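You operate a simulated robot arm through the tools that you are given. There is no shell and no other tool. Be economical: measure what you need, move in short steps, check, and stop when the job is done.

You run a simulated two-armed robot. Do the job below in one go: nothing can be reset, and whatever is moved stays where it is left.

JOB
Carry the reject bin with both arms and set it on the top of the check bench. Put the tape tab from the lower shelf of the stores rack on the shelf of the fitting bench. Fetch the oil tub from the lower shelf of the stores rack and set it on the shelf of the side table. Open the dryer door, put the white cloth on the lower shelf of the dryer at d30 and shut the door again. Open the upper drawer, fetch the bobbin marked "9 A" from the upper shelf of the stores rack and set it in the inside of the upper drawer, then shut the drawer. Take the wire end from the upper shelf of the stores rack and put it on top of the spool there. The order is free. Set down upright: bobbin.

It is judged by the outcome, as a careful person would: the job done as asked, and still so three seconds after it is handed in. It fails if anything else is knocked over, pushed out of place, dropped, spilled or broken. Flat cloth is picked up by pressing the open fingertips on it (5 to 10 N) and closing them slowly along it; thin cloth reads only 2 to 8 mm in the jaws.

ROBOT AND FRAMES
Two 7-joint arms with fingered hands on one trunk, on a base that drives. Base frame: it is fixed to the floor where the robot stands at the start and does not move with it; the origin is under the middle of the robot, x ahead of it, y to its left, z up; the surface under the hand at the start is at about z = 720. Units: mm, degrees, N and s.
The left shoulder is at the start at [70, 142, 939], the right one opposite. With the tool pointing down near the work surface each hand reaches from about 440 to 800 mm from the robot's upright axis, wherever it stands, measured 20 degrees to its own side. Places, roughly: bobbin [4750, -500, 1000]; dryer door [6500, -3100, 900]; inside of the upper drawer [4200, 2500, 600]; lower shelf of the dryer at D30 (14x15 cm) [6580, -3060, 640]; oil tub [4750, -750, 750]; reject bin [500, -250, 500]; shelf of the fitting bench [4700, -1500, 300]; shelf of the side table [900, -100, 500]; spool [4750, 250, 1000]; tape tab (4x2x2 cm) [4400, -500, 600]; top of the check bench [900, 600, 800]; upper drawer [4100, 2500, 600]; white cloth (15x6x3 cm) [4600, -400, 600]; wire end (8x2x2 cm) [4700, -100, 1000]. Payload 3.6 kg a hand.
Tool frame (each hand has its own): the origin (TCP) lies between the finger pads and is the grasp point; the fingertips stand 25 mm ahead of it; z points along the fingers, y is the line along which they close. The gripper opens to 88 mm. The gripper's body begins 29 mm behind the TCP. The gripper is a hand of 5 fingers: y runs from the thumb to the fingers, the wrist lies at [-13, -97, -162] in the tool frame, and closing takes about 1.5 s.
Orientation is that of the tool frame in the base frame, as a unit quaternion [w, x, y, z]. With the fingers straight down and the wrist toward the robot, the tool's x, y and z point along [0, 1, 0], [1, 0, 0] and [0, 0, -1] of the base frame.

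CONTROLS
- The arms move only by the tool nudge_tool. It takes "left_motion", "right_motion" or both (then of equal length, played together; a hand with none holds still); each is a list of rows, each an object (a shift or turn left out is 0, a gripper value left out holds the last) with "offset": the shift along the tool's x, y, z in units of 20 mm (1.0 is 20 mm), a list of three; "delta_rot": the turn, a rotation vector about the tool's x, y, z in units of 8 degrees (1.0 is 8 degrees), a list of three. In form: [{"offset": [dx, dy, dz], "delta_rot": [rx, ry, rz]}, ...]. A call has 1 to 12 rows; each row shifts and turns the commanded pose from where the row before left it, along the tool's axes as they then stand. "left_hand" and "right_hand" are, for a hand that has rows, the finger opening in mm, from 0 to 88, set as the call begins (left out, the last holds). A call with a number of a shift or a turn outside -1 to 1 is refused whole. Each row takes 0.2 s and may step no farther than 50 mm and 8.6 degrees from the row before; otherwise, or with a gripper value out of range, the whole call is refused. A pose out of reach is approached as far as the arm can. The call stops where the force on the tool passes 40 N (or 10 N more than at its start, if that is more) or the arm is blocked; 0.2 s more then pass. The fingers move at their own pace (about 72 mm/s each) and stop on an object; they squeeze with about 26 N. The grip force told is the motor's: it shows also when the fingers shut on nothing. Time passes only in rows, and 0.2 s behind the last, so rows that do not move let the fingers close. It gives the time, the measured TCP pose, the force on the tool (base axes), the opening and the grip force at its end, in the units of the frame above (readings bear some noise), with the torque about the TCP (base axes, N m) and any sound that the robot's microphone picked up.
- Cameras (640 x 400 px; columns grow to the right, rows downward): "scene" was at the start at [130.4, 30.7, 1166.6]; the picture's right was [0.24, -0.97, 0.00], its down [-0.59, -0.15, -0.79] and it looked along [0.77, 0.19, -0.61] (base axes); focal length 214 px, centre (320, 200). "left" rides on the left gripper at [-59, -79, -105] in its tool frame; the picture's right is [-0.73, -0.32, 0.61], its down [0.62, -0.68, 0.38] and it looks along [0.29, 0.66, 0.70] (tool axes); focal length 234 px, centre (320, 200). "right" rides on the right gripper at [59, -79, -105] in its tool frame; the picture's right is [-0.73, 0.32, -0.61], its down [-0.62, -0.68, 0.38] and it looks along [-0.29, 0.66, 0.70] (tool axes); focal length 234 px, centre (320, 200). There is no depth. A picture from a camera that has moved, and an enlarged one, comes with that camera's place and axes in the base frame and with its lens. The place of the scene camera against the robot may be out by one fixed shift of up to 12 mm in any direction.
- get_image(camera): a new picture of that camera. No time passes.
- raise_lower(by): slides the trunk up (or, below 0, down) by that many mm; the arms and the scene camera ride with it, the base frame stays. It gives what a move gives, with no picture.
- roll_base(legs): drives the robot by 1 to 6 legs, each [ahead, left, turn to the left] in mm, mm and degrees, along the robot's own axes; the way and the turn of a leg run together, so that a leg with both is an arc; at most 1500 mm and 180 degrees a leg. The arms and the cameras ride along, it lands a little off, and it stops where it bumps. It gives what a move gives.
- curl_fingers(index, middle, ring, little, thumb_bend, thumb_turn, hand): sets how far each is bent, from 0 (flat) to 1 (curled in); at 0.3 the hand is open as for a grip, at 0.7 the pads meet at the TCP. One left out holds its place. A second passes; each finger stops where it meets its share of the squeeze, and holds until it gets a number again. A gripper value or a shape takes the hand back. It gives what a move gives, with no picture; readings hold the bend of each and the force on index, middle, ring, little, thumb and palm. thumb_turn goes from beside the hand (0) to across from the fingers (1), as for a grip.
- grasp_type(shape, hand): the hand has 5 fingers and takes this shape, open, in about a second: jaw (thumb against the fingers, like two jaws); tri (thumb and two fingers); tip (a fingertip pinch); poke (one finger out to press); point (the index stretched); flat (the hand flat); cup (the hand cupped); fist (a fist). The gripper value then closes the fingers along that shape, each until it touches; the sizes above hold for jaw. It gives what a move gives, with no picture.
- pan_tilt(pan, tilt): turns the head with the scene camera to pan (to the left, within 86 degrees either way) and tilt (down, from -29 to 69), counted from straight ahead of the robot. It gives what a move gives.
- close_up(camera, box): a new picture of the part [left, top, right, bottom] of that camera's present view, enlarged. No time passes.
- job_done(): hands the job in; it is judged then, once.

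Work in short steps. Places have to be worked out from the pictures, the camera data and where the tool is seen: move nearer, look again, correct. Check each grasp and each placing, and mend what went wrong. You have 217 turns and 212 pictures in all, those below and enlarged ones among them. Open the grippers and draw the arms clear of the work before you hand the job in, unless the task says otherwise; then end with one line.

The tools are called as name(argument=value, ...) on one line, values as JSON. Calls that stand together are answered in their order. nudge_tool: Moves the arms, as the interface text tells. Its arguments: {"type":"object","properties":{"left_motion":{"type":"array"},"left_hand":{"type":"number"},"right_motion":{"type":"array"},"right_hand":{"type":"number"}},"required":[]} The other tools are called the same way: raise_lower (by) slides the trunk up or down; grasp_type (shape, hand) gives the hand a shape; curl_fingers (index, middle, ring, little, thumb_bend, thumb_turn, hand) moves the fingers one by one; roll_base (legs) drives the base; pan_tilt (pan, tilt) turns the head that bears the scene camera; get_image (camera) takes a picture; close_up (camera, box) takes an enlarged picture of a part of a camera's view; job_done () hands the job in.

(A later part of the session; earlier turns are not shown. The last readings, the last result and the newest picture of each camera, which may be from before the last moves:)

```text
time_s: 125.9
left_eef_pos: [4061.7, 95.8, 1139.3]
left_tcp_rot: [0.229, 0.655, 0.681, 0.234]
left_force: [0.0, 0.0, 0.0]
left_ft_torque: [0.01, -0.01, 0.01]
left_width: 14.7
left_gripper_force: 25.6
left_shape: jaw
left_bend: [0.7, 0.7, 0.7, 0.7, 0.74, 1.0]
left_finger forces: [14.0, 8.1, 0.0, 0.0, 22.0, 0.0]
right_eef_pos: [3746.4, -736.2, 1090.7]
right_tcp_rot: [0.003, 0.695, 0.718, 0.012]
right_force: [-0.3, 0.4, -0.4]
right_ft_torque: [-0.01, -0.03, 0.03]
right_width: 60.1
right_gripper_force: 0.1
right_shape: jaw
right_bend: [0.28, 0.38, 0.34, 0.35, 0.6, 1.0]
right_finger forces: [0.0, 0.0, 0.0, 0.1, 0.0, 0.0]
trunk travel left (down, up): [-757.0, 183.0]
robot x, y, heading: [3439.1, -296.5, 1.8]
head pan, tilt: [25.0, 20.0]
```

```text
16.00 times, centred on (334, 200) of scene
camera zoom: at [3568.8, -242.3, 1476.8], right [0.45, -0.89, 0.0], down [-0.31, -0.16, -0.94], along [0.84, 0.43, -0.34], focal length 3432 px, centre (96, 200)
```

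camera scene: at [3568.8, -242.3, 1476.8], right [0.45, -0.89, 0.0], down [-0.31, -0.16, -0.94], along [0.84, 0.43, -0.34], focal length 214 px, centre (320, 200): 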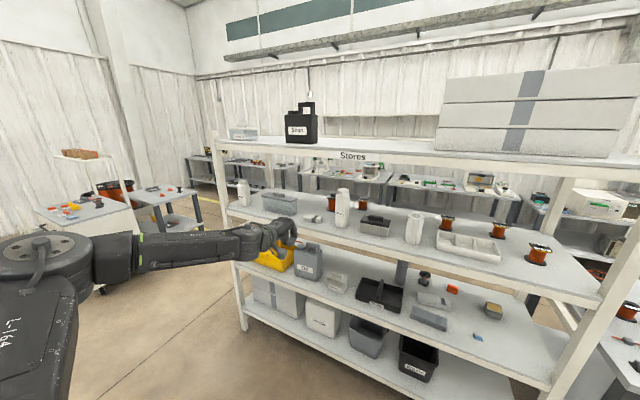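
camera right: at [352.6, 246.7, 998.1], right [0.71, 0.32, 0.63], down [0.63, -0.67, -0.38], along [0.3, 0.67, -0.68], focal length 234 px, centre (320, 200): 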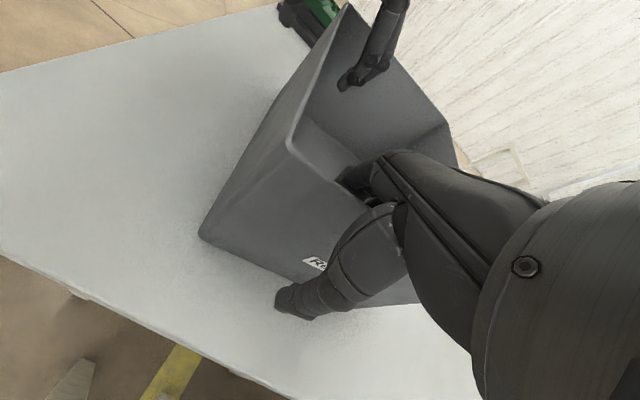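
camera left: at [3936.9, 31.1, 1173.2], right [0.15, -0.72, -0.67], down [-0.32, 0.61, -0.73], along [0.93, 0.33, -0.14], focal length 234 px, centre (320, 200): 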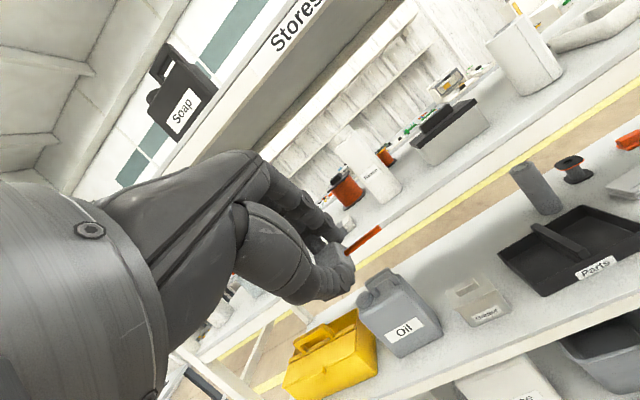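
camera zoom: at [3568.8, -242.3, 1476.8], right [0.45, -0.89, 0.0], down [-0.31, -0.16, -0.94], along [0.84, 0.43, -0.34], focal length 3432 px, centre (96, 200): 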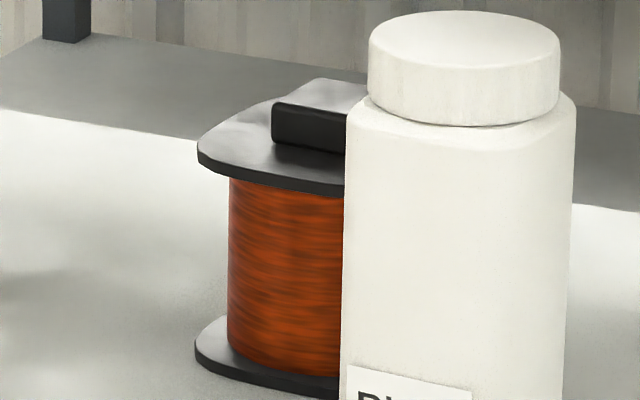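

I need certainty: zoom tighter on this label and on the other bobbins' labels.

close_up(camera="scene", box=[360, 194, 368, 200])

close_up(camera="scene", box=[435, 210, 475, 235])

close_up(camera="scene", box=[485, 215, 525, 240])

```text
16.00 times, centred on (364, 197) of scene
camera zoom: at [3568.8, -242.3, 1476.8], right [0.45, -0.89, 0.0], down [-0.31, -0.16, -0.94], along [0.84, 0.43, -0.34], focal length 3432 px, centre (-384, 248)
```

zoom: 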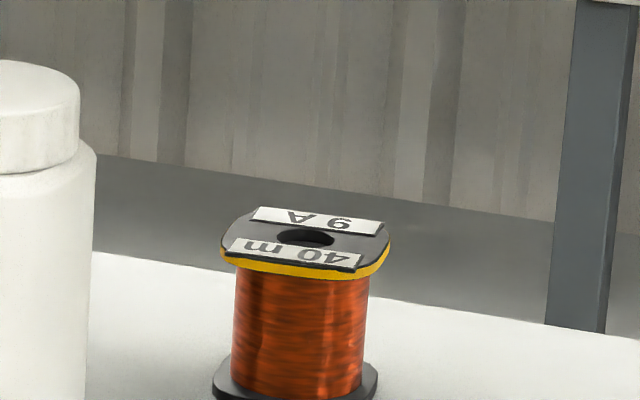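

```text
16.00 times, centred on (455, 222) of scene
camera zoom: at [3568.8, -242.3, 1476.8], right [0.45, -0.89, 0.0], down [-0.31, -0.16, -0.94], along [0.84, 0.43, -0.34], focal length 3432 px, centre (-1840, -160)
```

zoom: 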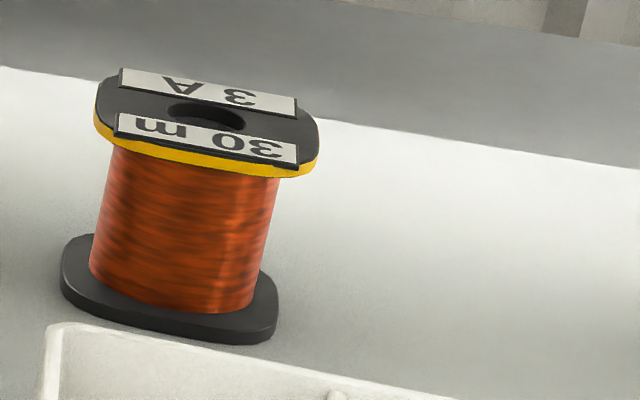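

```text
16.00 times, centred on (505, 228) of scene
camera zoom: at [3568.8, -242.3, 1476.8], right [0.45, -0.89, 0.0], down [-0.31, -0.16, -0.94], along [0.84, 0.43, -0.34], focal length 3432 px, centre (-2640, -240)
```

zoom: 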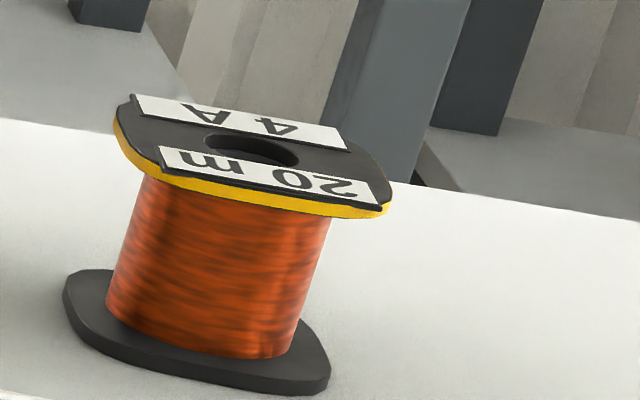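

Labels 3 A, 4 A, 5 A are excluded; the bobbin at ≈(4738,91) reads 9 A or 6 A and I'll confirm closer. Now the wire: I straighten heading, line up with the spool (≈(4622,203)) and drive in partway.

roll_base(legs=[[0, 0, -1.8], [0, 128, 0], [370, 0, 0]])

get_image(camera="left")

get_image(camera="scene")

```text
time_s: 129.6
left_eef_pos: [4456.6, 199.9, 1141.2]
left_tcp_rot: [0.233, 0.667, 0.669, 0.231]
left_force: [-0.7, 0.1, 0.3]
left_ft_torque: [0.02, 0.01, 0.02]
left_width: 14.7
left_gripper_force: 25.9
left_shape: jaw
left_bend: [0.7, 0.7, 0.7, 0.7, 0.74, 1.0]
left_finger forces: [14.0, 8.1, 0.1, 0.1, 22.1, 0.1]
right_eef_pos: [4110.2, -621.0, 1089.5]
right_tcp_rot: [0.002, 0.709, 0.705, 0.012]
right_force: [-0.5, 0.0, 0.5]
right_ft_torque: [-0.01, 0.02, 0.04]
right_width: 59.9
right_gripper_force: 0.2
right_shape: jaw
right_bend: [0.28, 0.38, 0.34, 0.35, 0.6, 1.0]
right_finger forces: [0.0, 0.1, 0.0, 0.0, 0.1, 0.0]
trunk travel left (down, up): [-757.0, 183.0]
robot x, y, heading: [3822.2, -169.8, -0.1]
head pan, tilt: [25.0, 20.0]
```

```text
134 pictures are left
camera left: at [4329.7, 139.5, 1173.7], right [0.12, -0.73, -0.67], down [-0.3, 0.62, -0.73], along [0.95, 0.29, -0.14], focal length 234 px, centre (320, 200)
```

left: 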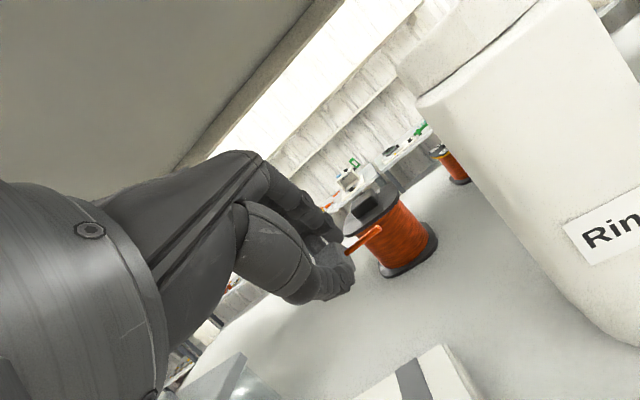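

```text
133 pictures are left
camera scene: at [3950.7, -119.7, 1477.0], right [0.42, -0.91, 0.0], down [-0.31, -0.14, -0.94], along [0.85, 0.39, -0.34], focal length 214 px, centre (320, 200)
```

scene: 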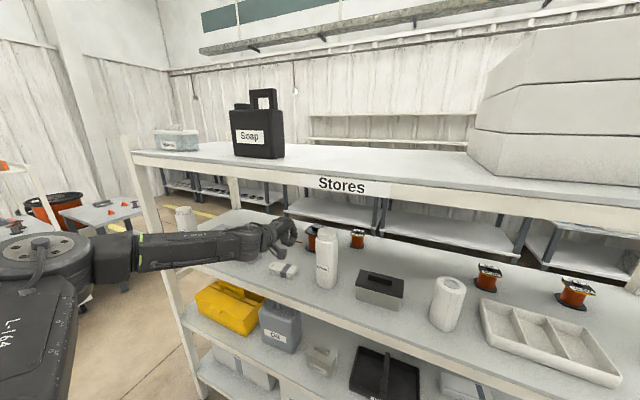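

I zoom in on the spool top and the bobbin label from this view.

close_up(camera="left", box=[335, 160, 455, 290])

close_up(camera="left", box=[425, 140, 475, 190])

```text
3.08 times, centred on (395, 225) of left
camera zoom: at [4329.7, 139.5, 1173.7], right [0.12, -0.73, -0.67], down [-0.3, 0.62, -0.73], along [0.95, 0.29, -0.14], focal length 720 px, centre (89, 123)
```

zoom: 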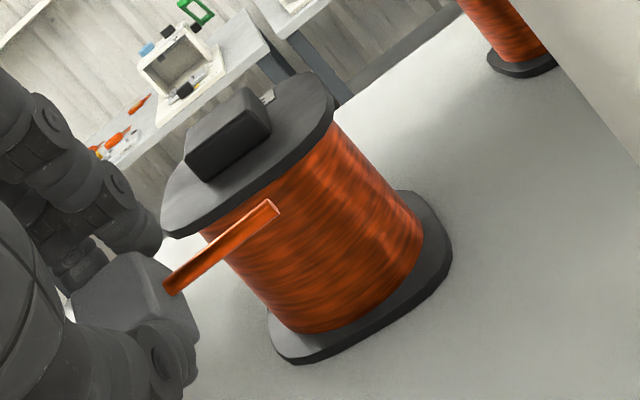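

```text
8.00 times, centred on (450, 165) of left
camera zoom: at [4329.7, 139.5, 1173.7], right [0.12, -0.73, -0.67], down [-0.3, 0.62, -0.73], along [0.95, 0.29, -0.14], focal length 1873 px, centre (-720, 480)
```

zoom: 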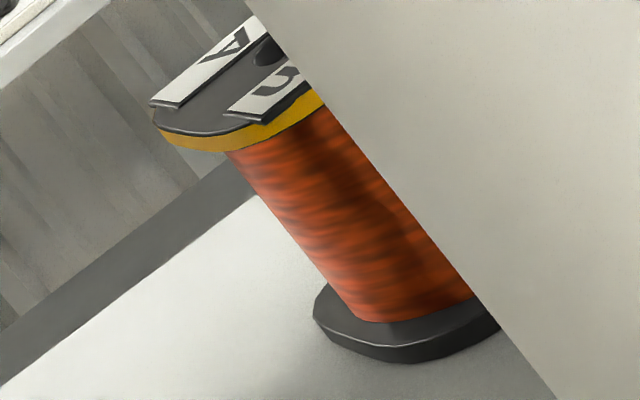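

The spool's flange (≈77 mm, centre ≈(4624,187), z≈1083) carries a black knob ~35×30 mm, top ≈1100. I'll lay the wire end on its middle. I raise 18 mm and drive in over it.

raise_lower(by=18)

roll_base(legs=[[140, -14, 0]])

nudge_tool(left_motion=[{}, {}, {}])

close_up(camera="left", box=[270, 150, 430, 310])

close_up(camera="scene", box=[240, 160, 400, 280])

```text
time_s: 130.2
left_eef_pos: [4458.8, 199.6, 1156.8]
left_tcp_rot: [0.232, 0.667, 0.669, 0.231]
left_force: [-0.3, -0.9, 0.4]
left_ft_torque: [0.01, -0.03, 0.0]
left_width: 14.9
left_gripper_force: 25.8
left_shape: jaw
left_bend: [0.7, 0.7, 0.7, 0.7, 0.74, 1.0]
left_finger forces: [14.1, 8.1, 0.0, 0.0, 22.1, 0.0]
right_eef_pos: [4110.8, -620.2, 1107.9]
right_tcp_rot: [0.003, 0.709, 0.706, 0.012]
right_force: [1.0, 0.1, -0.1]
right_ft_torque: [0.03, -0.01, -0.01]
right_width: 60.0
right_gripper_force: 0.0
right_shape: jaw
right_bend: [0.28, 0.38, 0.34, 0.35, 0.6, 1.0]
right_finger forces: [0.0, 0.1, 0.1, 0.0, 0.1, 0.0]
trunk travel left (down, up): [-775.0, 165.0]
robot x, y, heading: [3823.2, -167.0, -0.1]
head pan, tilt: [25.0, 20.0]
```

```text
time_s: 131.5
left_eef_pos: [4594.0, 185.4, 1160.3]
left_tcp_rot: [0.234, 0.666, 0.669, 0.232]
left_force: [-0.8, 0.0, -0.3]
left_ft_torque: [0.01, 0.01, 0.01]
left_width: 14.6
left_gripper_force: 25.9
left_shape: jaw
left_bend: [0.7, 0.7, 0.7, 0.7, 0.74, 1.0]
left_finger forces: [14.1, 8.2, 0.0, 0.0, 22.1, 0.1]
right_eef_pos: [4246.9, -635.1, 1108.6]
right_tcp_rot: [0.004, 0.71, 0.704, 0.012]
right_force: [1.2, -0.2, 0.2]
right_ft_torque: [0.04, 0.02, 0.01]
right_width: 59.9
right_gripper_force: 0.0
right_shape: jaw
right_bend: [0.28, 0.38, 0.34, 0.35, 0.6, 1.0]
right_finger forces: [0.1, 0.1, 0.0, 0.0, 0.0, 0.1]
trunk travel left (down, up): [-775.0, 165.0]
robot x, y, heading: [3958.6, -184.1, -0.4]
head pan, tilt: [25.0, 20.0]
```

```text
time_s: 132.3
left_eef_pos: [4595.2, 184.6, 1157.7]
left_tcp_rot: [0.233, 0.667, 0.668, 0.231]
left_force: [-0.1, -0.2, -0.5]
left_ft_torque: [-0.01, 0.03, -0.02]
left_width: 14.8
left_gripper_force: 26.3
left_shape: jaw
left_bend: [0.7, 0.7, 0.7, 0.7, 0.74, 1.0]
left_finger forces: [13.9, 8.1, 0.1, 0.1, 22.1, 0.0]
right_eef_pos: [4249.2, -634.6, 1107.4]
right_tcp_rot: [0.002, 0.711, 0.703, 0.012]
right_force: [-0.5, -0.1, -0.6]
right_ft_torque: [0.03, 0.05, 0.03]
right_width: 60.0
right_gripper_force: 0.0
right_shape: jaw
right_bend: [0.28, 0.38, 0.34, 0.35, 0.6, 1.0]
right_finger forces: [0.0, 0.0, 0.0, 0.0, 0.0, 0.1]
trunk travel left (down, up): [-775.0, 165.0]
robot x, y, heading: [3957.4, -182.9, -0.4]
head pan, tilt: [25.0, 20.0]
```

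```text
2.50 times, centred on (350, 230) of left
camera zoom: at [4469.3, 124.4, 1191.1], right [0.12, -0.73, -0.67], down [-0.3, 0.62, -0.73], along [0.95, 0.29, -0.14], focal length 585 px, centre (245, 125)
```

zoom: 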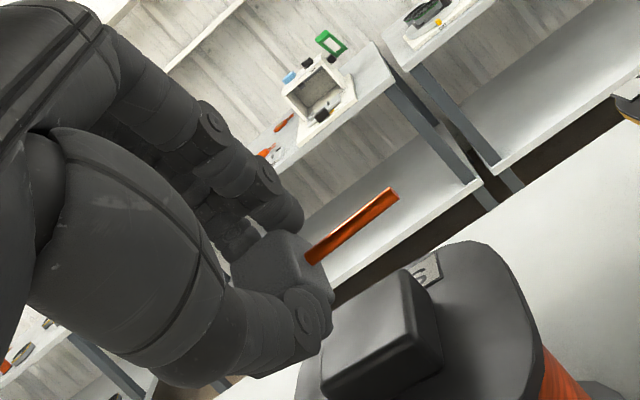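

```text
3.33 times, centred on (320, 220) of scene
camera zoom: at [4090.5, -134.6, 1494.8], right [0.42, -0.91, 0.0], down [-0.31, -0.14, -0.94], along [0.85, 0.39, -0.34], focal length 715 px, centre (320, 133)
```

zoom: 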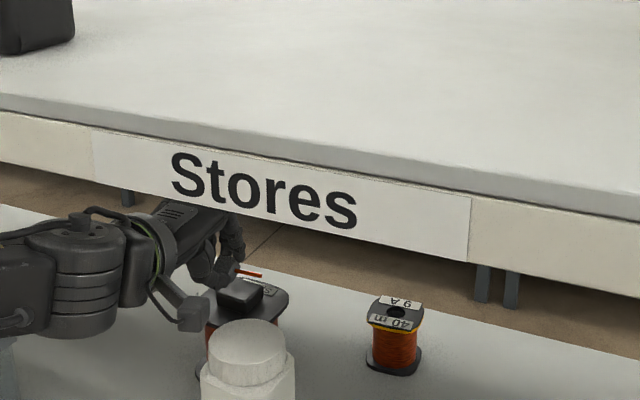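

Knob top centre is at about (4616,180). I nudge 8 mm ahead and 4 mm right and then lower until contact.

nudge_tool(left_motion=[{"offset": [-0.2, 0.31, 0.25]}, {}])

raise_lower(by=-20)

close_up(camera="left", box=[270, 180, 430, 340])

```text
time_s: 132.9
left_eef_pos: [4604.1, 179.8, 1158.7]
left_tcp_rot: [0.233, 0.667, 0.669, 0.23]
left_force: [-0.1, 0.3, -0.1]
left_ft_torque: [-0.02, -0.01, -0.04]
left_width: 14.9
left_gripper_force: 25.9
left_shape: jaw
left_bend: [0.7, 0.7, 0.7, 0.7, 0.74, 1.0]
left_finger forces: [14.0, 8.2, 0.0, 0.0, 22.1, 0.1]
right_eef_pos: [4247.4, -635.4, 1108.6]
right_tcp_rot: [0.003, 0.71, 0.704, 0.011]
right_force: [-0.7, -0.1, -0.9]
right_ft_torque: [-0.02, -0.02, -0.01]
right_width: 59.9
right_gripper_force: 0.0
right_shape: jaw
right_bend: [0.28, 0.38, 0.34, 0.35, 0.6, 1.0]
right_finger forces: [0.0, 0.0, 0.0, 0.0, 0.0, 0.1]
trunk travel left (down, up): [-775.0, 165.0]
robot x, y, heading: [3958.6, -180.8, -0.3]
head pan, tilt: [25.0, 20.0]
```

```text
time_s: 133.6
left_eef_pos: [4604.1, 179.9, 1138.8]
left_tcp_rot: [0.233, 0.667, 0.669, 0.23]
left_force: [-0.3, 0.7, -0.9]
left_ft_torque: [-0.01, -0.06, -0.1]
left_width: 14.7
left_gripper_force: 26.4
left_shape: jaw
left_bend: [0.7, 0.7, 0.7, 0.7, 0.74, 1.0]
left_finger forces: [14.0, 8.2, 0.1, 0.0, 22.1, 0.0]
right_eef_pos: [4247.3, -635.7, 1088.0]
right_tcp_rot: [0.003, 0.71, 0.704, 0.012]
right_force: [-0.3, 0.6, -0.8]
right_ft_torque: [0.0, -0.04, 0.02]
right_width: 60.2
right_gripper_force: 0.0
right_shape: jaw
right_bend: [0.28, 0.38, 0.34, 0.35, 0.6, 1.0]
right_finger forces: [0.0, 0.1, 0.1, 0.1, 0.0, 0.1]
trunk travel left (down, up): [-755.0, 185.0]
robot x, y, heading: [3962.1, -179.6, -0.2]
head pan, tilt: [25.0, 20.0]
```

```text
2.50 times, centred on (350, 260) of left
camera zoom: at [4476.8, 119.8, 1171.0], right [0.12, -0.73, -0.67], down [-0.3, 0.62, -0.73], along [0.95, 0.29, -0.14], focal length 585 px, centre (245, 50)
```

zoom: 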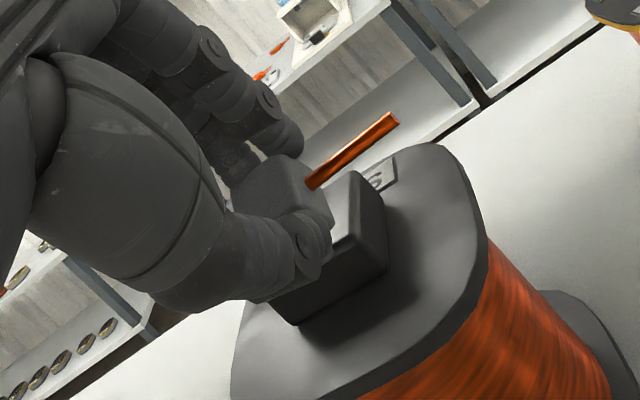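

Aligned. I lower in small steps until contact.

raise_lower(by=-5)

raise_lower(by=-4)

close_up(camera="left", box=[270, 180, 430, 340])

```text
time_s: 134.2
left_eef_pos: [4603.2, 180.6, 1133.2]
left_tcp_rot: [0.234, 0.667, 0.668, 0.231]
left_force: [0.5, 3.2, 4.6]
left_ft_torque: [-0.35, 0.58, -0.26]
left_width: 14.6
left_gripper_force: 25.7
left_shape: jaw
left_bend: [0.7, 0.7, 0.7, 0.7, 0.74, 1.0]
left_finger forces: [13.9, 8.1, 0.0, 0.0, 22.3, 0.0]
right_eef_pos: [4247.5, -636.2, 1083.1]
right_tcp_rot: [0.004, 0.71, 0.705, 0.012]
right_force: [0.4, 0.1, 0.3]
right_ft_torque: [-0.02, 0.01, 0.0]
right_width: 60.0
right_gripper_force: 0.1
right_shape: jaw
right_bend: [0.28, 0.38, 0.34, 0.35, 0.6, 1.0]
right_finger forces: [0.0, 0.1, 0.0, 0.1, 0.0, 0.0]
trunk travel left (down, up): [-750.0, 190.0]
robot x, y, heading: [3957.7, -185.1, -0.6]
head pan, tilt: [25.0, 20.0]
```

```text
time_s: 134.7
left_eef_pos: [4603.6, 180.2, 1127.8]
left_tcp_rot: [0.232, 0.668, 0.669, 0.231]
left_force: [-5.5, 2.9, 3.1]
left_ft_torque: [-0.06, 0.14, -0.43]
left_width: 14.7
left_gripper_force: 25.8
left_shape: jaw
left_bend: [0.7, 0.7, 0.7, 0.7, 0.74, 1.0]
left_finger forces: [13.9, 8.0, 0.0, 0.0, 24.2, 0.0]
right_eef_pos: [4247.9, -635.4, 1077.9]
right_tcp_rot: [0.003, 0.71, 0.704, 0.012]
right_force: [0.3, 0.6, -0.7]
right_ft_torque: [-0.04, 0.01, -0.03]
right_width: 59.8
right_gripper_force: 0.0
right_shape: jaw
right_bend: [0.28, 0.38, 0.34, 0.35, 0.6, 1.0]
right_finger forces: [0.0, 0.0, 0.1, 0.1, 0.0, 0.0]
trunk travel left (down, up): [-746.0, 194.0]
robot x, y, heading: [3959.0, -187.7, -0.1]
head pan, tilt: [25.0, 20.0]
```

```text
2.50 times, centred on (350, 260) of left
camera zoom: at [4476.7, 119.5, 1161.0], right [0.12, -0.73, -0.67], down [-0.3, 0.62, -0.72], along [0.95, 0.29, -0.14], focal length 585 px, centre (245, 50)
```

zoom: 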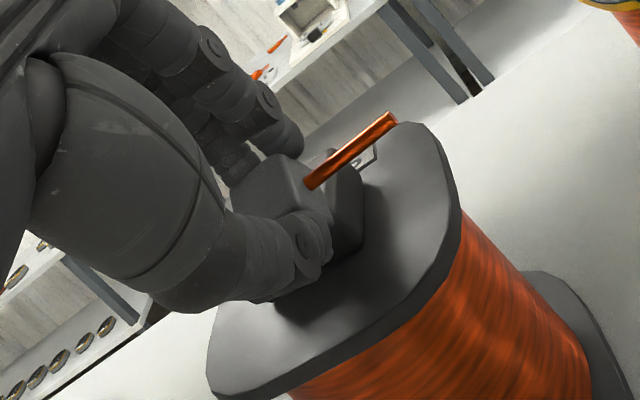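

Light contact (≈5 N) and the spool stays put. I open the fingers gradually to release.

nudge_tool(left_motion=[{}, {}, {}], left_hand=26)

close_up(camera="left", box=[270, 180, 430, 340])

```text
time_s: 135.5
left_eef_pos: [4603.4, 179.6, 1129.0]
left_tcp_rot: [0.233, 0.667, 0.669, 0.23]
left_force: [0.8, -0.4, -0.5]
left_ft_torque: [0.01, 0.01, -0.11]
left_width: 26.0
left_gripper_force: 0.0
left_shape: jaw
left_bend: [0.74, 0.54, 0.51, 0.48, 0.74, 1.0]
left_finger forces: [0.0, 0.0, 0.0, 0.0, 0.1, 0.0]
right_eef_pos: [4247.3, -635.7, 1079.4]
right_tcp_rot: [0.003, 0.71, 0.704, 0.011]
right_force: [0.5, -0.4, 0.7]
right_ft_torque: [-0.01, -0.01, 0.03]
right_width: 60.1
right_gripper_force: 0.1
right_shape: jaw
right_bend: [0.28, 0.38, 0.34, 0.35, 0.6, 1.0]
right_finger forces: [0.0, 0.0, 0.0, 0.0, 0.0, 0.0]
trunk travel left (down, up): [-746.0, 194.0]
robot x, y, heading: [3959.4, -184.6, -0.3]
head pan, tilt: [25.0, 20.0]
```

```text
2.50 times, centred on (350, 260) of left
camera zoom: at [4476.7, 119.5, 1162.3], right [0.12, -0.73, -0.67], down [-0.3, 0.62, -0.73], along [0.95, 0.29, -0.14], focal length 585 px, centre (245, 50)
```

zoom: 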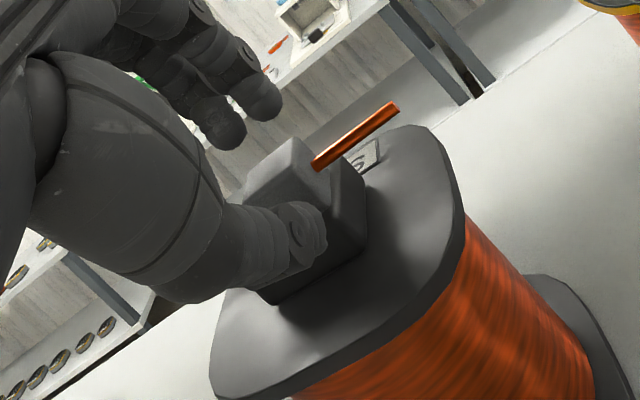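

The block rests on the knob. I open wider and withdraw along the fingers' axis (back and up).

nudge_tool(left_motion=[{}, {}, {"offset": [0, 0, -0.4]}, {"offset": [0, 0, -0.8]}, {"offset": [0, 0, -0.8]}, {"offset": [0, 0, -0.8]}], left_hand=50)

get_image(camera="left")

```text
time_s: 136.9
left_eef_pos: [4569.3, 181.4, 1173.0]
left_tcp_rot: [0.233, 0.667, 0.669, 0.231]
left_force: [-0.1, 0.1, 0.5]
left_ft_torque: [0.0, 0.0, 0.0]
left_width: 49.6
left_gripper_force: 0.0
left_shape: jaw
left_bend: [0.74, 0.42, 0.38, 0.43, 0.66, 1.0]
left_finger forces: [0.1, 0.1, 0.0, 0.1, 0.0, 0.1]
right_eef_pos: [4246.9, -636.2, 1079.7]
right_tcp_rot: [0.002, 0.711, 0.703, 0.012]
right_force: [-0.1, 0.0, 0.6]
right_ft_torque: [0.01, -0.03, 0.0]
right_width: 59.9
right_gripper_force: 0.0
right_shape: jaw
right_bend: [0.28, 0.38, 0.34, 0.35, 0.6, 1.0]
right_finger forces: [0.0, 0.0, 0.1, 0.0, 0.1, 0.0]
trunk travel left (down, up): [-746.0, 194.0]
robot x, y, heading: [3960.0, -179.5, -0.5]
head pan, tilt: [25.0, 20.0]
```

```text
125 pictures are left
camera left: at [4441.4, 120.3, 1205.9], right [0.12, -0.73, -0.67], down [-0.3, 0.62, -0.73], along [0.95, 0.29, -0.14], focal length 234 px, centre (320, 200)
```

left: 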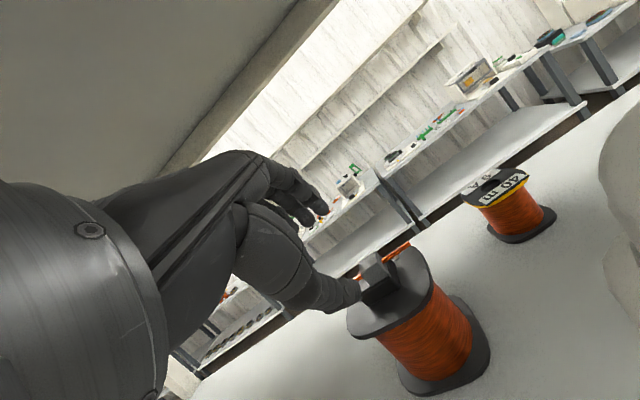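

I zoom in to verify the wire end and read the bobbin label.

close_up(camera="left", box=[330, 220, 490, 350])

close_up(camera="left", box=[455, 160, 535, 220])

```text
3.08 times, centred on (410, 285) of left
camera zoom: at [4441.4, 120.3, 1205.9], right [0.12, -0.73, -0.67], down [-0.3, 0.62, -0.73], along [0.95, 0.29, -0.14], focal length 720 px, centre (43, -62)
```

zoom: 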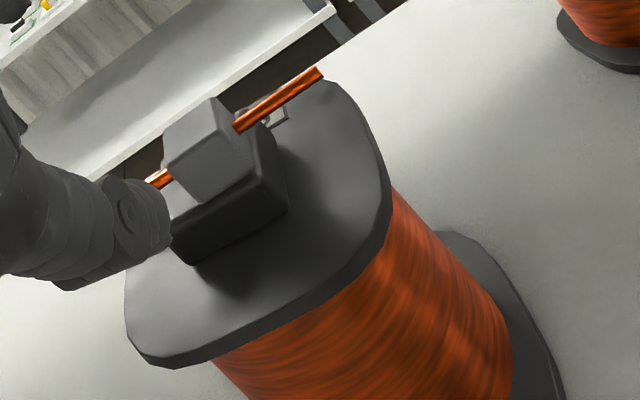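

```text
6.67 times, centred on (495, 190) of left
camera zoom: at [4441.4, 120.3, 1205.9], right [0.12, -0.73, -0.67], down [-0.3, 0.62, -0.73], along [0.95, 0.29, -0.14], focal length 1561 px, centre (-847, 267)
```

zoom: 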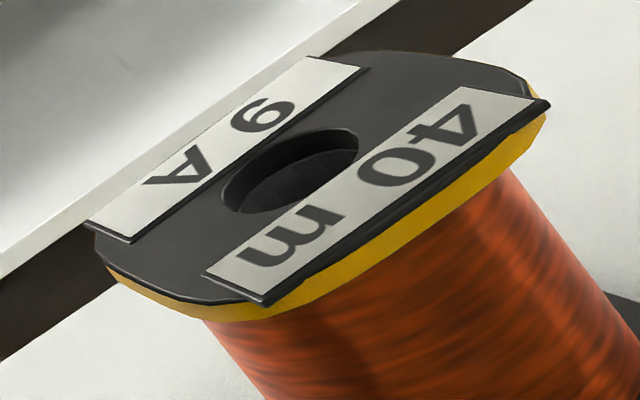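

The wire end sits on the spool's knob. I zoom to the digit of the label.

close_up(camera="left", box=[470, 168, 500, 190])

```text
16.00 times, centred on (485, 179) of left
camera zoom: at [4441.4, 120.3, 1205.9], right [0.12, -0.73, -0.67], down [-0.3, 0.62, -0.73], along [0.95, 0.29, -0.14], focal length 3747 px, centre (-2320, 536)
```

zoom: 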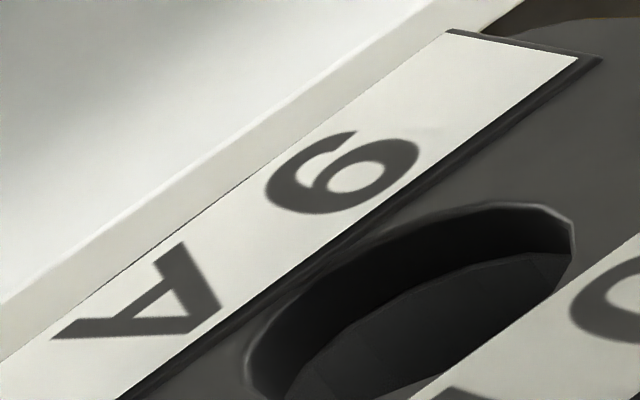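

The tail/loop orientation relative to the "A" shows it is a true "9 A". It must be taken with the right hand (the left forearm would cross the Rinse bottle). I back out, then swap: left hand stowed, right hand tilted forward and extended.

roll_base(legs=[[-560, 0, 0.5]])

nudge_tool(left_motion=[{"delta_rot": [0.95, 0, 0]}, {"delta_rot": [0.95, 0, 0]}, {"delta_rot": [0.95, 0, 0]}, {"delta_rot": [0.95, 0, 0]}, {"delta_rot": [0.95, 0, 0]}, {"offset": [0, -1, 0]}, {"offset": [0, -1, 0]}, {"offset": [0, -1, 0]}, {"offset": [0, -1, 0]}, {"offset": [0, -1, 0]}, {"offset": [0, -1, 0]}, {"offset": [0, -1, 0]}], right_motion=[{"offset": [0, 1, 0]}, {"offset": [0, 1, 0]}, {"offset": [0, 1, 0]}, {"offset": [0, 1, 0]}, {"offset": [0, 1, 0]}, {"offset": [0, 1, 0]}, {"offset": [0, 1, 0]}, {"offset": [0, 1, 0]}, {"offset": [0, 1, 0]}, {"offset": [0, 1, 0]}, {"offset": [0, 1, 0]}, {"offset": [0, 1, 0]}])

nudge_tool(left_motion=[{"offset": [0.3, -1, 0]}, {"offset": [0.3, -1, 0]}, {"offset": [0.3, -1, 0]}, {"offset": [0.3, -1, 0]}, {"offset": [0.3, -1, 0]}, {"offset": [0.3, -1, 0]}, {"offset": [0.3, -1, 0]}, {"offset": [0.3, -1, 0]}, {"offset": [0.3, -1, 0]}, {"offset": [0.3, -1, 0]}, {"offset": [0.3, -1, 0]}, {"offset": [0.3, -1, 0]}], right_motion=[{"delta_rot": [-0.96, 0, 0]}, {"delta_rot": [-0.96, 0, 0]}, {"delta_rot": [-0.96, 0, 0]}, {"delta_rot": [-0.96, 0, 0]}, {"delta_rot": [-0.96, 0, 0]}, {"offset": [0, 0.78, 0.62]}, {"offset": [0, 0.78, 0.62]}, {"offset": [0, 0.78, 0.62]}, {"offset": [0, 0.78, 0.62]}, {"offset": [0, 0.78, 0.62]}, {}, {}])

```text
time_s: 140.1
left_eef_pos: [3996.6, 190.7, 1172.3]
left_tcp_rot: [0.23, 0.66, 0.676, 0.233]
left_force: [0.6, -0.2, 0.4]
left_ft_torque: [0.02, 0.0, 0.0]
left_width: 49.9
left_gripper_force: 0.1
left_shape: jaw
left_bend: [0.74, 0.42, 0.38, 0.43, 0.66, 1.0]
left_finger forces: [0.0, 0.0, 0.0, 0.0, 0.1, 0.0]
right_eef_pos: [3694.7, -632.4, 1079.7]
right_tcp_rot: [0.002, 0.702, 0.712, 0.012]
right_force: [0.2, -0.5, 0.0]
right_ft_torque: [-0.03, 0.03, -0.02]
right_width: 59.9
right_gripper_force: 0.0
right_shape: jaw
right_bend: [0.28, 0.38, 0.34, 0.35, 0.6, 1.0]
right_finger forces: [0.0, 0.0, 0.0, 0.0, 0.0, 0.0]
trunk travel left (down, up): [-746.0, 194.0]
robot x, y, heading: [3398.6, -184.8, 0.8]
head pan, tilt: [25.0, 20.0]
```

```text
time_s: 142.7
left_eef_pos: [3857.2, 188.1, 1171.4]
left_tcp_rot: [0.003, 0.699, 0.716, 0.0]
left_force: [0.9, 0.6, -0.3]
left_ft_torque: [0.01, 0.01, -0.01]
left_width: 50.0
left_gripper_force: 0.1
left_shape: jaw
left_bend: [0.74, 0.42, 0.38, 0.43, 0.66, 1.0]
left_finger forces: [0.0, 0.0, 0.0, 0.1, 0.0, 0.0]
right_eef_pos: [3934.2, -628.3, 1084.5]
right_tcp_rot: [0.002, 0.703, 0.711, 0.011]
right_force: [0.2, 0.9, -0.2]
right_ft_torque: [-0.04, -0.01, -0.01]
right_width: 60.1
right_gripper_force: 0.0
right_shape: jaw
right_bend: [0.28, 0.38, 0.34, 0.35, 0.6, 1.0]
right_finger forces: [0.1, 0.1, 0.0, 0.1, 0.0, 0.0]
trunk travel left (down, up): [-746.0, 194.0]
robot x, y, heading: [3393.5, -184.6, 0.8]
head pan, tilt: [25.0, 20.0]
```

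```text
time_s: 145.3
left_eef_pos: [3612.7, 253.1, 1169.5]
left_tcp_rot: [0.004, 0.7, 0.715, 0.001]
left_force: [-0.1, 0.2, -0.3]
left_ft_torque: [-0.02, -0.02, 0.0]
left_width: 49.7
left_gripper_force: 0.1
left_shape: jaw
left_bend: [0.74, 0.42, 0.38, 0.43, 0.66, 1.0]
left_finger forces: [0.0, 0.0, 0.0, 0.0, 0.0, 0.0]
right_eef_pos: [4030.4, -628.5, 1087.7]
right_tcp_rot: [0.233, 0.662, 0.668, 0.246]
right_force: [0.1, 0.1, 0.3]
right_ft_torque: [0.02, 0.0, -0.01]
right_width: 59.8
right_gripper_force: 0.1
right_shape: jaw
right_bend: [0.28, 0.38, 0.34, 0.35, 0.59, 1.0]
right_finger forces: [0.1, 0.1, 0.0, 0.0, 0.1, 0.1]
trunk travel left (down, up): [-746.0, 194.0]
robot x, y, heading: [3396.1, -185.0, 1.1]
head pan, tilt: [25.0, 20.0]
```

Both arms are in place. I fix heading, raise the trunk, strafe left to line the right hand up with the 9 A bobbin, and drive part way in.

raise_lower(by=57)

roll_base(legs=[[0, 0, -1.1], [0, 688, 0]])

pan_tilt(pan=-25, tilt=25)

get_image(camera="scene")

```text
time_s: 146.3
left_eef_pos: [3614.1, 252.3, 1225.8]
left_tcp_rot: [0.004, 0.699, 0.715, 0.0]
left_force: [-0.6, -0.4, 1.3]
left_ft_torque: [0.03, -0.02, 0.0]
left_width: 50.0
left_gripper_force: 0.1
left_shape: jaw
left_bend: [0.74, 0.42, 0.38, 0.43, 0.66, 1.0]
left_finger forces: [0.0, 0.0, 0.1, 0.0, 0.0, 0.0]
right_eef_pos: [4032.3, -629.0, 1143.4]
right_tcp_rot: [0.233, 0.662, 0.669, 0.245]
right_force: [0.4, -0.4, 0.2]
right_ft_torque: [0.0, 0.0, -0.05]
right_width: 59.7
right_gripper_force: 0.0
right_shape: jaw
right_bend: [0.28, 0.38, 0.34, 0.35, 0.59, 1.0]
right_finger forces: [0.1, 0.0, 0.0, 0.1, 0.0, 0.0]
trunk travel left (down, up): [-803.0, 137.0]
robot x, y, heading: [3392.2, -184.0, 0.9]
head pan, tilt: [25.0, 20.0]
```

```text
time_s: 150.4
left_eef_pos: [3620.8, 926.3, 1227.4]
left_tcp_rot: [0.003, 0.704, 0.71, 0.001]
left_force: [-0.5, -0.4, -0.2]
left_ft_torque: [0.01, -0.04, 0.0]
left_width: 49.6
left_gripper_force: 0.1
left_shape: jaw
left_bend: [0.74, 0.42, 0.38, 0.43, 0.66, 1.0]
left_finger forces: [0.0, 0.1, 0.0, 0.0, 0.0, 0.1]
right_eef_pos: [4026.0, 38.6, 1142.7]
right_tcp_rot: [0.235, 0.667, 0.663, 0.244]
right_force: [-0.1, -0.5, 0.0]
right_ft_torque: [0.01, 0.04, 0.0]
right_width: 60.1
right_gripper_force: 0.1
right_shape: jaw
right_bend: [0.28, 0.38, 0.34, 0.35, 0.59, 1.0]
right_finger forces: [0.0, 0.0, 0.0, 0.0, 0.0, 0.1]
trunk travel left (down, up): [-803.0, 137.0]
robot x, y, heading: [3393.4, 490.6, 0.2]
head pan, tilt: [25.0, 20.0]
```

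```text
time_s: 151.6
left_eef_pos: [3621.5, 926.9, 1227.3]
left_tcp_rot: [0.003, 0.704, 0.71, 0.0]
left_force: [-0.4, -0.8, 0.4]
left_ft_torque: [0.0, 0.01, 0.01]
left_width: 49.8
left_gripper_force: 0.1
left_shape: jaw
left_bend: [0.74, 0.42, 0.38, 0.43, 0.66, 1.0]
left_finger forces: [0.0, 0.0, 0.1, 0.1, 0.0, 0.0]
right_eef_pos: [4025.5, 39.2, 1142.8]
right_tcp_rot: [0.235, 0.667, 0.664, 0.244]
right_force: [0.4, -0.4, -1.0]
right_ft_torque: [0.01, -0.02, -0.04]
right_width: 60.2
right_gripper_force: 0.2
right_shape: jaw
right_bend: [0.28, 0.38, 0.34, 0.35, 0.59, 1.0]
right_finger forces: [0.0, 0.0, 0.0, 0.0, 0.1, 0.1]
trunk travel left (down, up): [-803.0, 137.0]
robot x, y, heading: [3396.3, 494.1, 0.2]
head pan, tilt: [-25.0, 25.0]
```

```text
121 pictures are left
camera scene: at [3525.4, 462.8, 1514.8], right [-0.42, -0.91, 0.0], down [-0.38, 0.18, -0.91], along [0.82, -0.38, -0.42], focal length 214 px, centre (320, 200)
```

scene: 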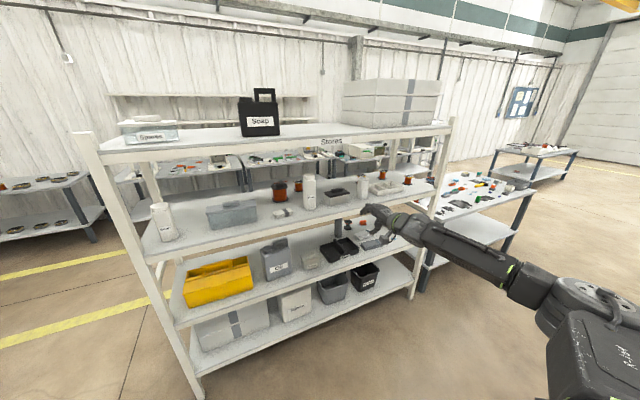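

The left hand will pass clear of the left post (y≈805). I drive forward 470 mm and look with the right camera.

roll_base(legs=[[470, 0, 0]])

get_image(camera="right")

get_image(camera="scene")

```text
time_s: 154.3
left_eef_pos: [4086.8, 931.3, 1227.2]
left_tcp_rot: [0.003, 0.703, 0.712, 0.001]
left_force: [-0.1, 0.5, 0.8]
left_ft_torque: [-0.01, -0.01, 0.02]
left_width: 49.9
left_gripper_force: 0.1
left_shape: jaw
left_bend: [0.74, 0.42, 0.38, 0.43, 0.66, 1.0]
left_finger forces: [0.0, 0.0, 0.1, 0.0, 0.0, 0.1]
right_eef_pos: [4495.4, 45.1, 1143.5]
right_tcp_rot: [0.234, 0.666, 0.665, 0.245]
right_force: [-0.6, -1.4, 0.3]
right_ft_torque: [0.02, 0.01, 0.02]
right_width: 60.1
right_gripper_force: 0.0
right_shape: jaw
right_bend: [0.28, 0.38, 0.34, 0.35, 0.59, 1.0]
right_finger forces: [0.1, 0.0, 0.0, 0.1, 1.0, 0.0]
trunk travel left (down, up): [-803.0, 137.0]
robot x, y, heading: [3863.1, 494.6, 0.6]
head pan, tilt: [-25.0, 25.0]
```

```text
120 pictures are left
camera right: at [4368.3, 103.4, 1174.4], right [-0.14, -0.74, 0.66], down [-0.28, -0.62, -0.74], along [0.95, -0.28, -0.12], focal length 234 px, centre (320, 200)
```

right: 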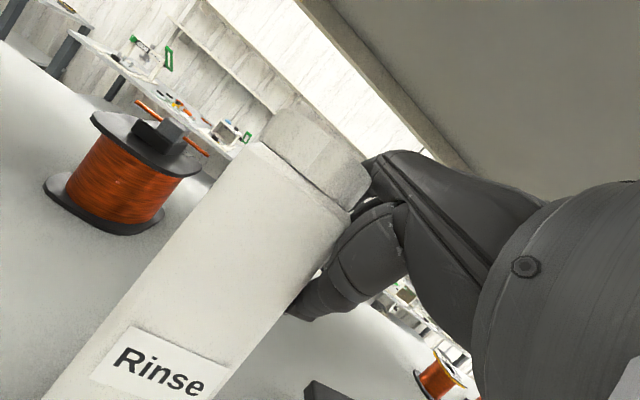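

```text
119 pictures are left
camera scene: at [3992.9, 465.5, 1514.9], right [-0.42, -0.91, 0.0], down [-0.38, 0.18, -0.91], along [0.82, -0.38, -0.42], focal length 214 px, centre (320, 200)
```

scene: 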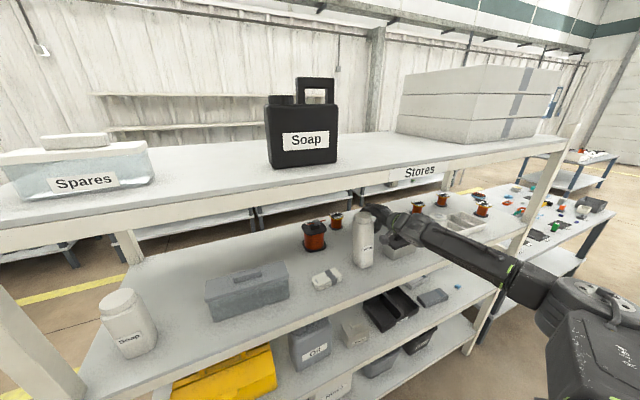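

The hand is brushing the Rinse bottle. I move right 60 mm at once, and then yaw the hand 12° left so the forearm comes in between bottle and roll.

roll_base(legs=[[0, -60, -0.6]])

nudge_tool(right_motion=[{"delta_rot": [0, 0.47, -0.59]}, {"delta_rot": [0, 0.47, -0.59]}, {}], right_hand=80)

get_image(camera="right")

get_image(camera="scene")

```text
time_s: 155.3
left_eef_pos: [4091.7, 873.5, 1224.9]
left_tcp_rot: [0.005, 0.705, 0.71, -0.002]
left_force: [-0.2, 0.2, 0.2]
left_ft_torque: [-0.04, 0.0, 0.04]
left_width: 49.6
left_gripper_force: 0.1
left_shape: jaw
left_bend: [0.74, 0.42, 0.38, 0.43, 0.66, 1.0]
left_finger forces: [0.0, 0.0, 0.0, 0.0, 0.0, 0.0]
right_eef_pos: [4492.8, -16.2, 1146.3]
right_tcp_rot: [0.237, 0.668, 0.663, 0.241]
right_force: [0.6, 0.6, -0.1]
right_ft_torque: [-0.01, -0.02, -0.01]
right_width: 60.0
right_gripper_force: 0.0
right_shape: jaw
right_bend: [0.28, 0.38, 0.34, 0.35, 0.59, 1.0]
right_finger forces: [0.1, 0.1, 0.0, 0.0, 0.0, 0.1]
trunk travel left (down, up): [-803.0, 137.0]
robot x, y, heading: [3861.9, 436.0, -0.1]
head pan, tilt: [-25.0, 25.0]
```

```text
time_s: 156.1
left_eef_pos: [4091.5, 867.0, 1228.1]
left_tcp_rot: [0.003, 0.706, 0.708, 0.0]
left_force: [0.8, 0.1, -0.1]
left_ft_torque: [0.03, -0.03, -0.02]
left_width: 49.5
left_gripper_force: 0.0
left_shape: jaw
left_bend: [0.74, 0.42, 0.38, 0.43, 0.66, 1.0]
left_finger forces: [0.1, 0.1, 0.1, 0.0, 0.1, 0.0]
right_eef_pos: [4492.0, -22.5, 1140.1]
right_tcp_rot: [0.212, 0.614, 0.715, 0.257]
right_force: [0.6, -0.8, 0.1]
right_ft_torque: [0.0, 0.0, 0.01]
right_width: 79.9
right_gripper_force: 0.1
right_shape: jaw
right_bend: [0.3, 0.32, 0.3, 0.31, 0.32, 0.98]
right_finger forces: [0.0, 0.0, 0.0, 0.0, 0.0, 0.1]
right hand out of reach, approached as far as the arm can: row 2
trunk travel left (down, up): [-803.0, 137.0]
robot x, y, heading: [3865.2, 433.3, 0.0]
head pan, tilt: [-25.0, 25.0]
```

```text
118 pictures are left
camera right: at [4357.4, 15.5, 1172.2], right [-0.01, -0.75, 0.67], down [-0.19, -0.65, -0.73], along [0.98, -0.14, -0.13], focal length 234 px, centre (320, 200)
```

right: 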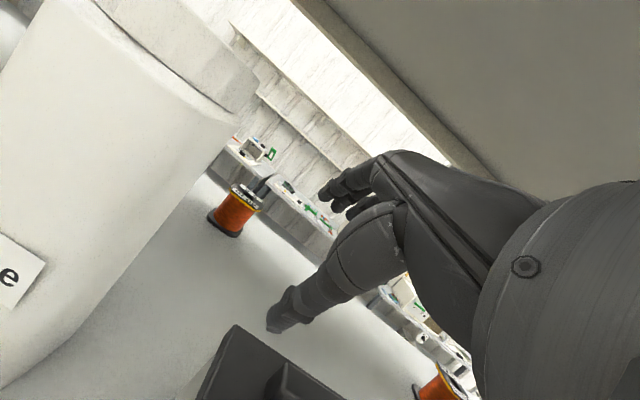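

```text
117 pictures are left
camera scene: at [3993.9, 401.2, 1514.7], right [-0.43, -0.91, 0.0], down [-0.38, 0.18, -0.91], along [0.82, -0.38, -0.42], focal length 214 px, centre (320, 200)
```

scene: 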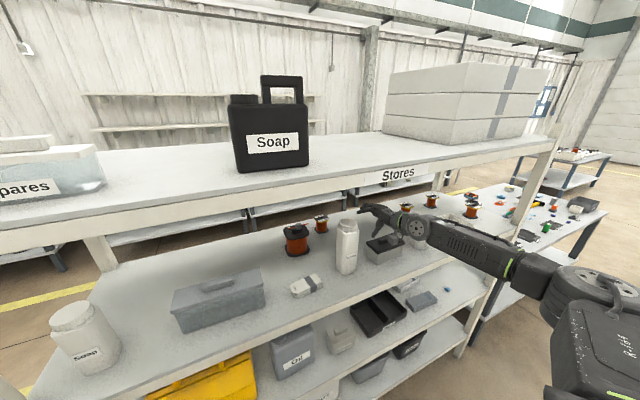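

The bobbin is at about (4703,45). I drive forward 200 mm, then 62 mm left, above it.

roll_base(legs=[[200, 0, 0], [0, 62, 0]])

nudge_tool(right_motion=[{}])

get_image(camera="right")

get_image(camera="scene")

```text
time_s: 158.3
left_eef_pos: [4288.6, 923.9, 1229.7]
left_tcp_rot: [0.002, 0.706, 0.708, 0.002]
left_force: [-0.3, 0.0, -0.5]
left_ft_torque: [0.03, 0.03, 0.01]
left_width: 49.8
left_gripper_force: 0.1
left_shape: jaw
left_bend: [0.74, 0.42, 0.38, 0.43, 0.66, 1.0]
left_finger forces: [0.0, 0.1, 0.0, 0.1, 0.0, 0.0]
right_eef_pos: [4688.8, 36.3, 1140.0]
right_tcp_rot: [0.212, 0.615, 0.714, 0.259]
right_force: [0.3, -0.8, 0.0]
right_ft_torque: [-0.01, -0.01, 0.01]
right_width: 79.8
right_gripper_force: 0.0
right_shape: jaw
right_bend: [0.3, 0.32, 0.3, 0.31, 0.32, 0.98]
right_finger forces: [0.0, 0.0, 0.1, 0.0, 0.1, 0.0]
trunk travel left (down, up): [-803.0, 137.0]
robot x, y, heading: [4063.4, 497.1, -0.3]
head pan, tilt: [-25.0, 25.0]
```

```text
time_s: 158.7
left_eef_pos: [4289.8, 929.2, 1227.2]
left_tcp_rot: [0.004, 0.706, 0.708, 0.001]
left_force: [0.2, -0.7, 0.8]
left_ft_torque: [0.02, 0.02, -0.04]
left_width: 49.9
left_gripper_force: 0.1
left_shape: jaw
left_bend: [0.74, 0.42, 0.38, 0.43, 0.66, 1.0]
left_finger forces: [0.1, 0.0, 0.1, 0.0, 0.0, 0.0]
right_eef_pos: [4688.5, 38.7, 1141.1]
right_tcp_rot: [0.213, 0.615, 0.715, 0.256]
right_force: [0.1, -0.6, 0.5]
right_ft_torque: [0.02, -0.01, 0.02]
right_width: 79.8
right_gripper_force: 0.1
right_shape: jaw
right_bend: [0.3, 0.32, 0.3, 0.31, 0.32, 0.98]
right_finger forces: [0.0, 0.0, 0.0, 0.1, 0.0, 0.0]
trunk travel left (down, up): [-803.0, 137.0]
robot x, y, heading: [4060.1, 493.2, -0.2]
head pan, tilt: [-25.0, 25.0]
```

```text
116 pictures are left
camera right: at [4554.0, 77.7, 1172.6], right [-0.01, -0.75, 0.67], down [-0.19, -0.65, -0.73], along [0.98, -0.14, -0.13], focal length 234 px, centre (320, 200)
```

right: 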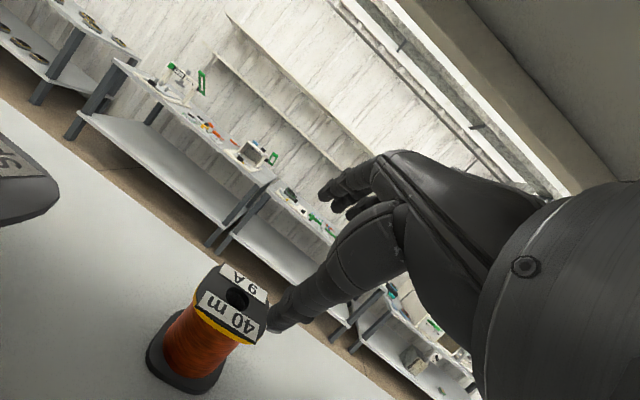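

```text
115 pictures are left
camera scene: at [4190.4, 463.6, 1514.8], right [-0.43, -0.91, 0.0], down [-0.38, 0.18, -0.91], along [0.82, -0.38, -0.42], focal length 214 px, centre (320, 200)
```

scene: 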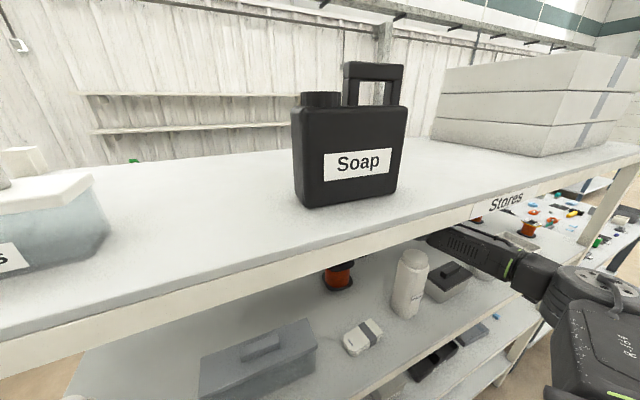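

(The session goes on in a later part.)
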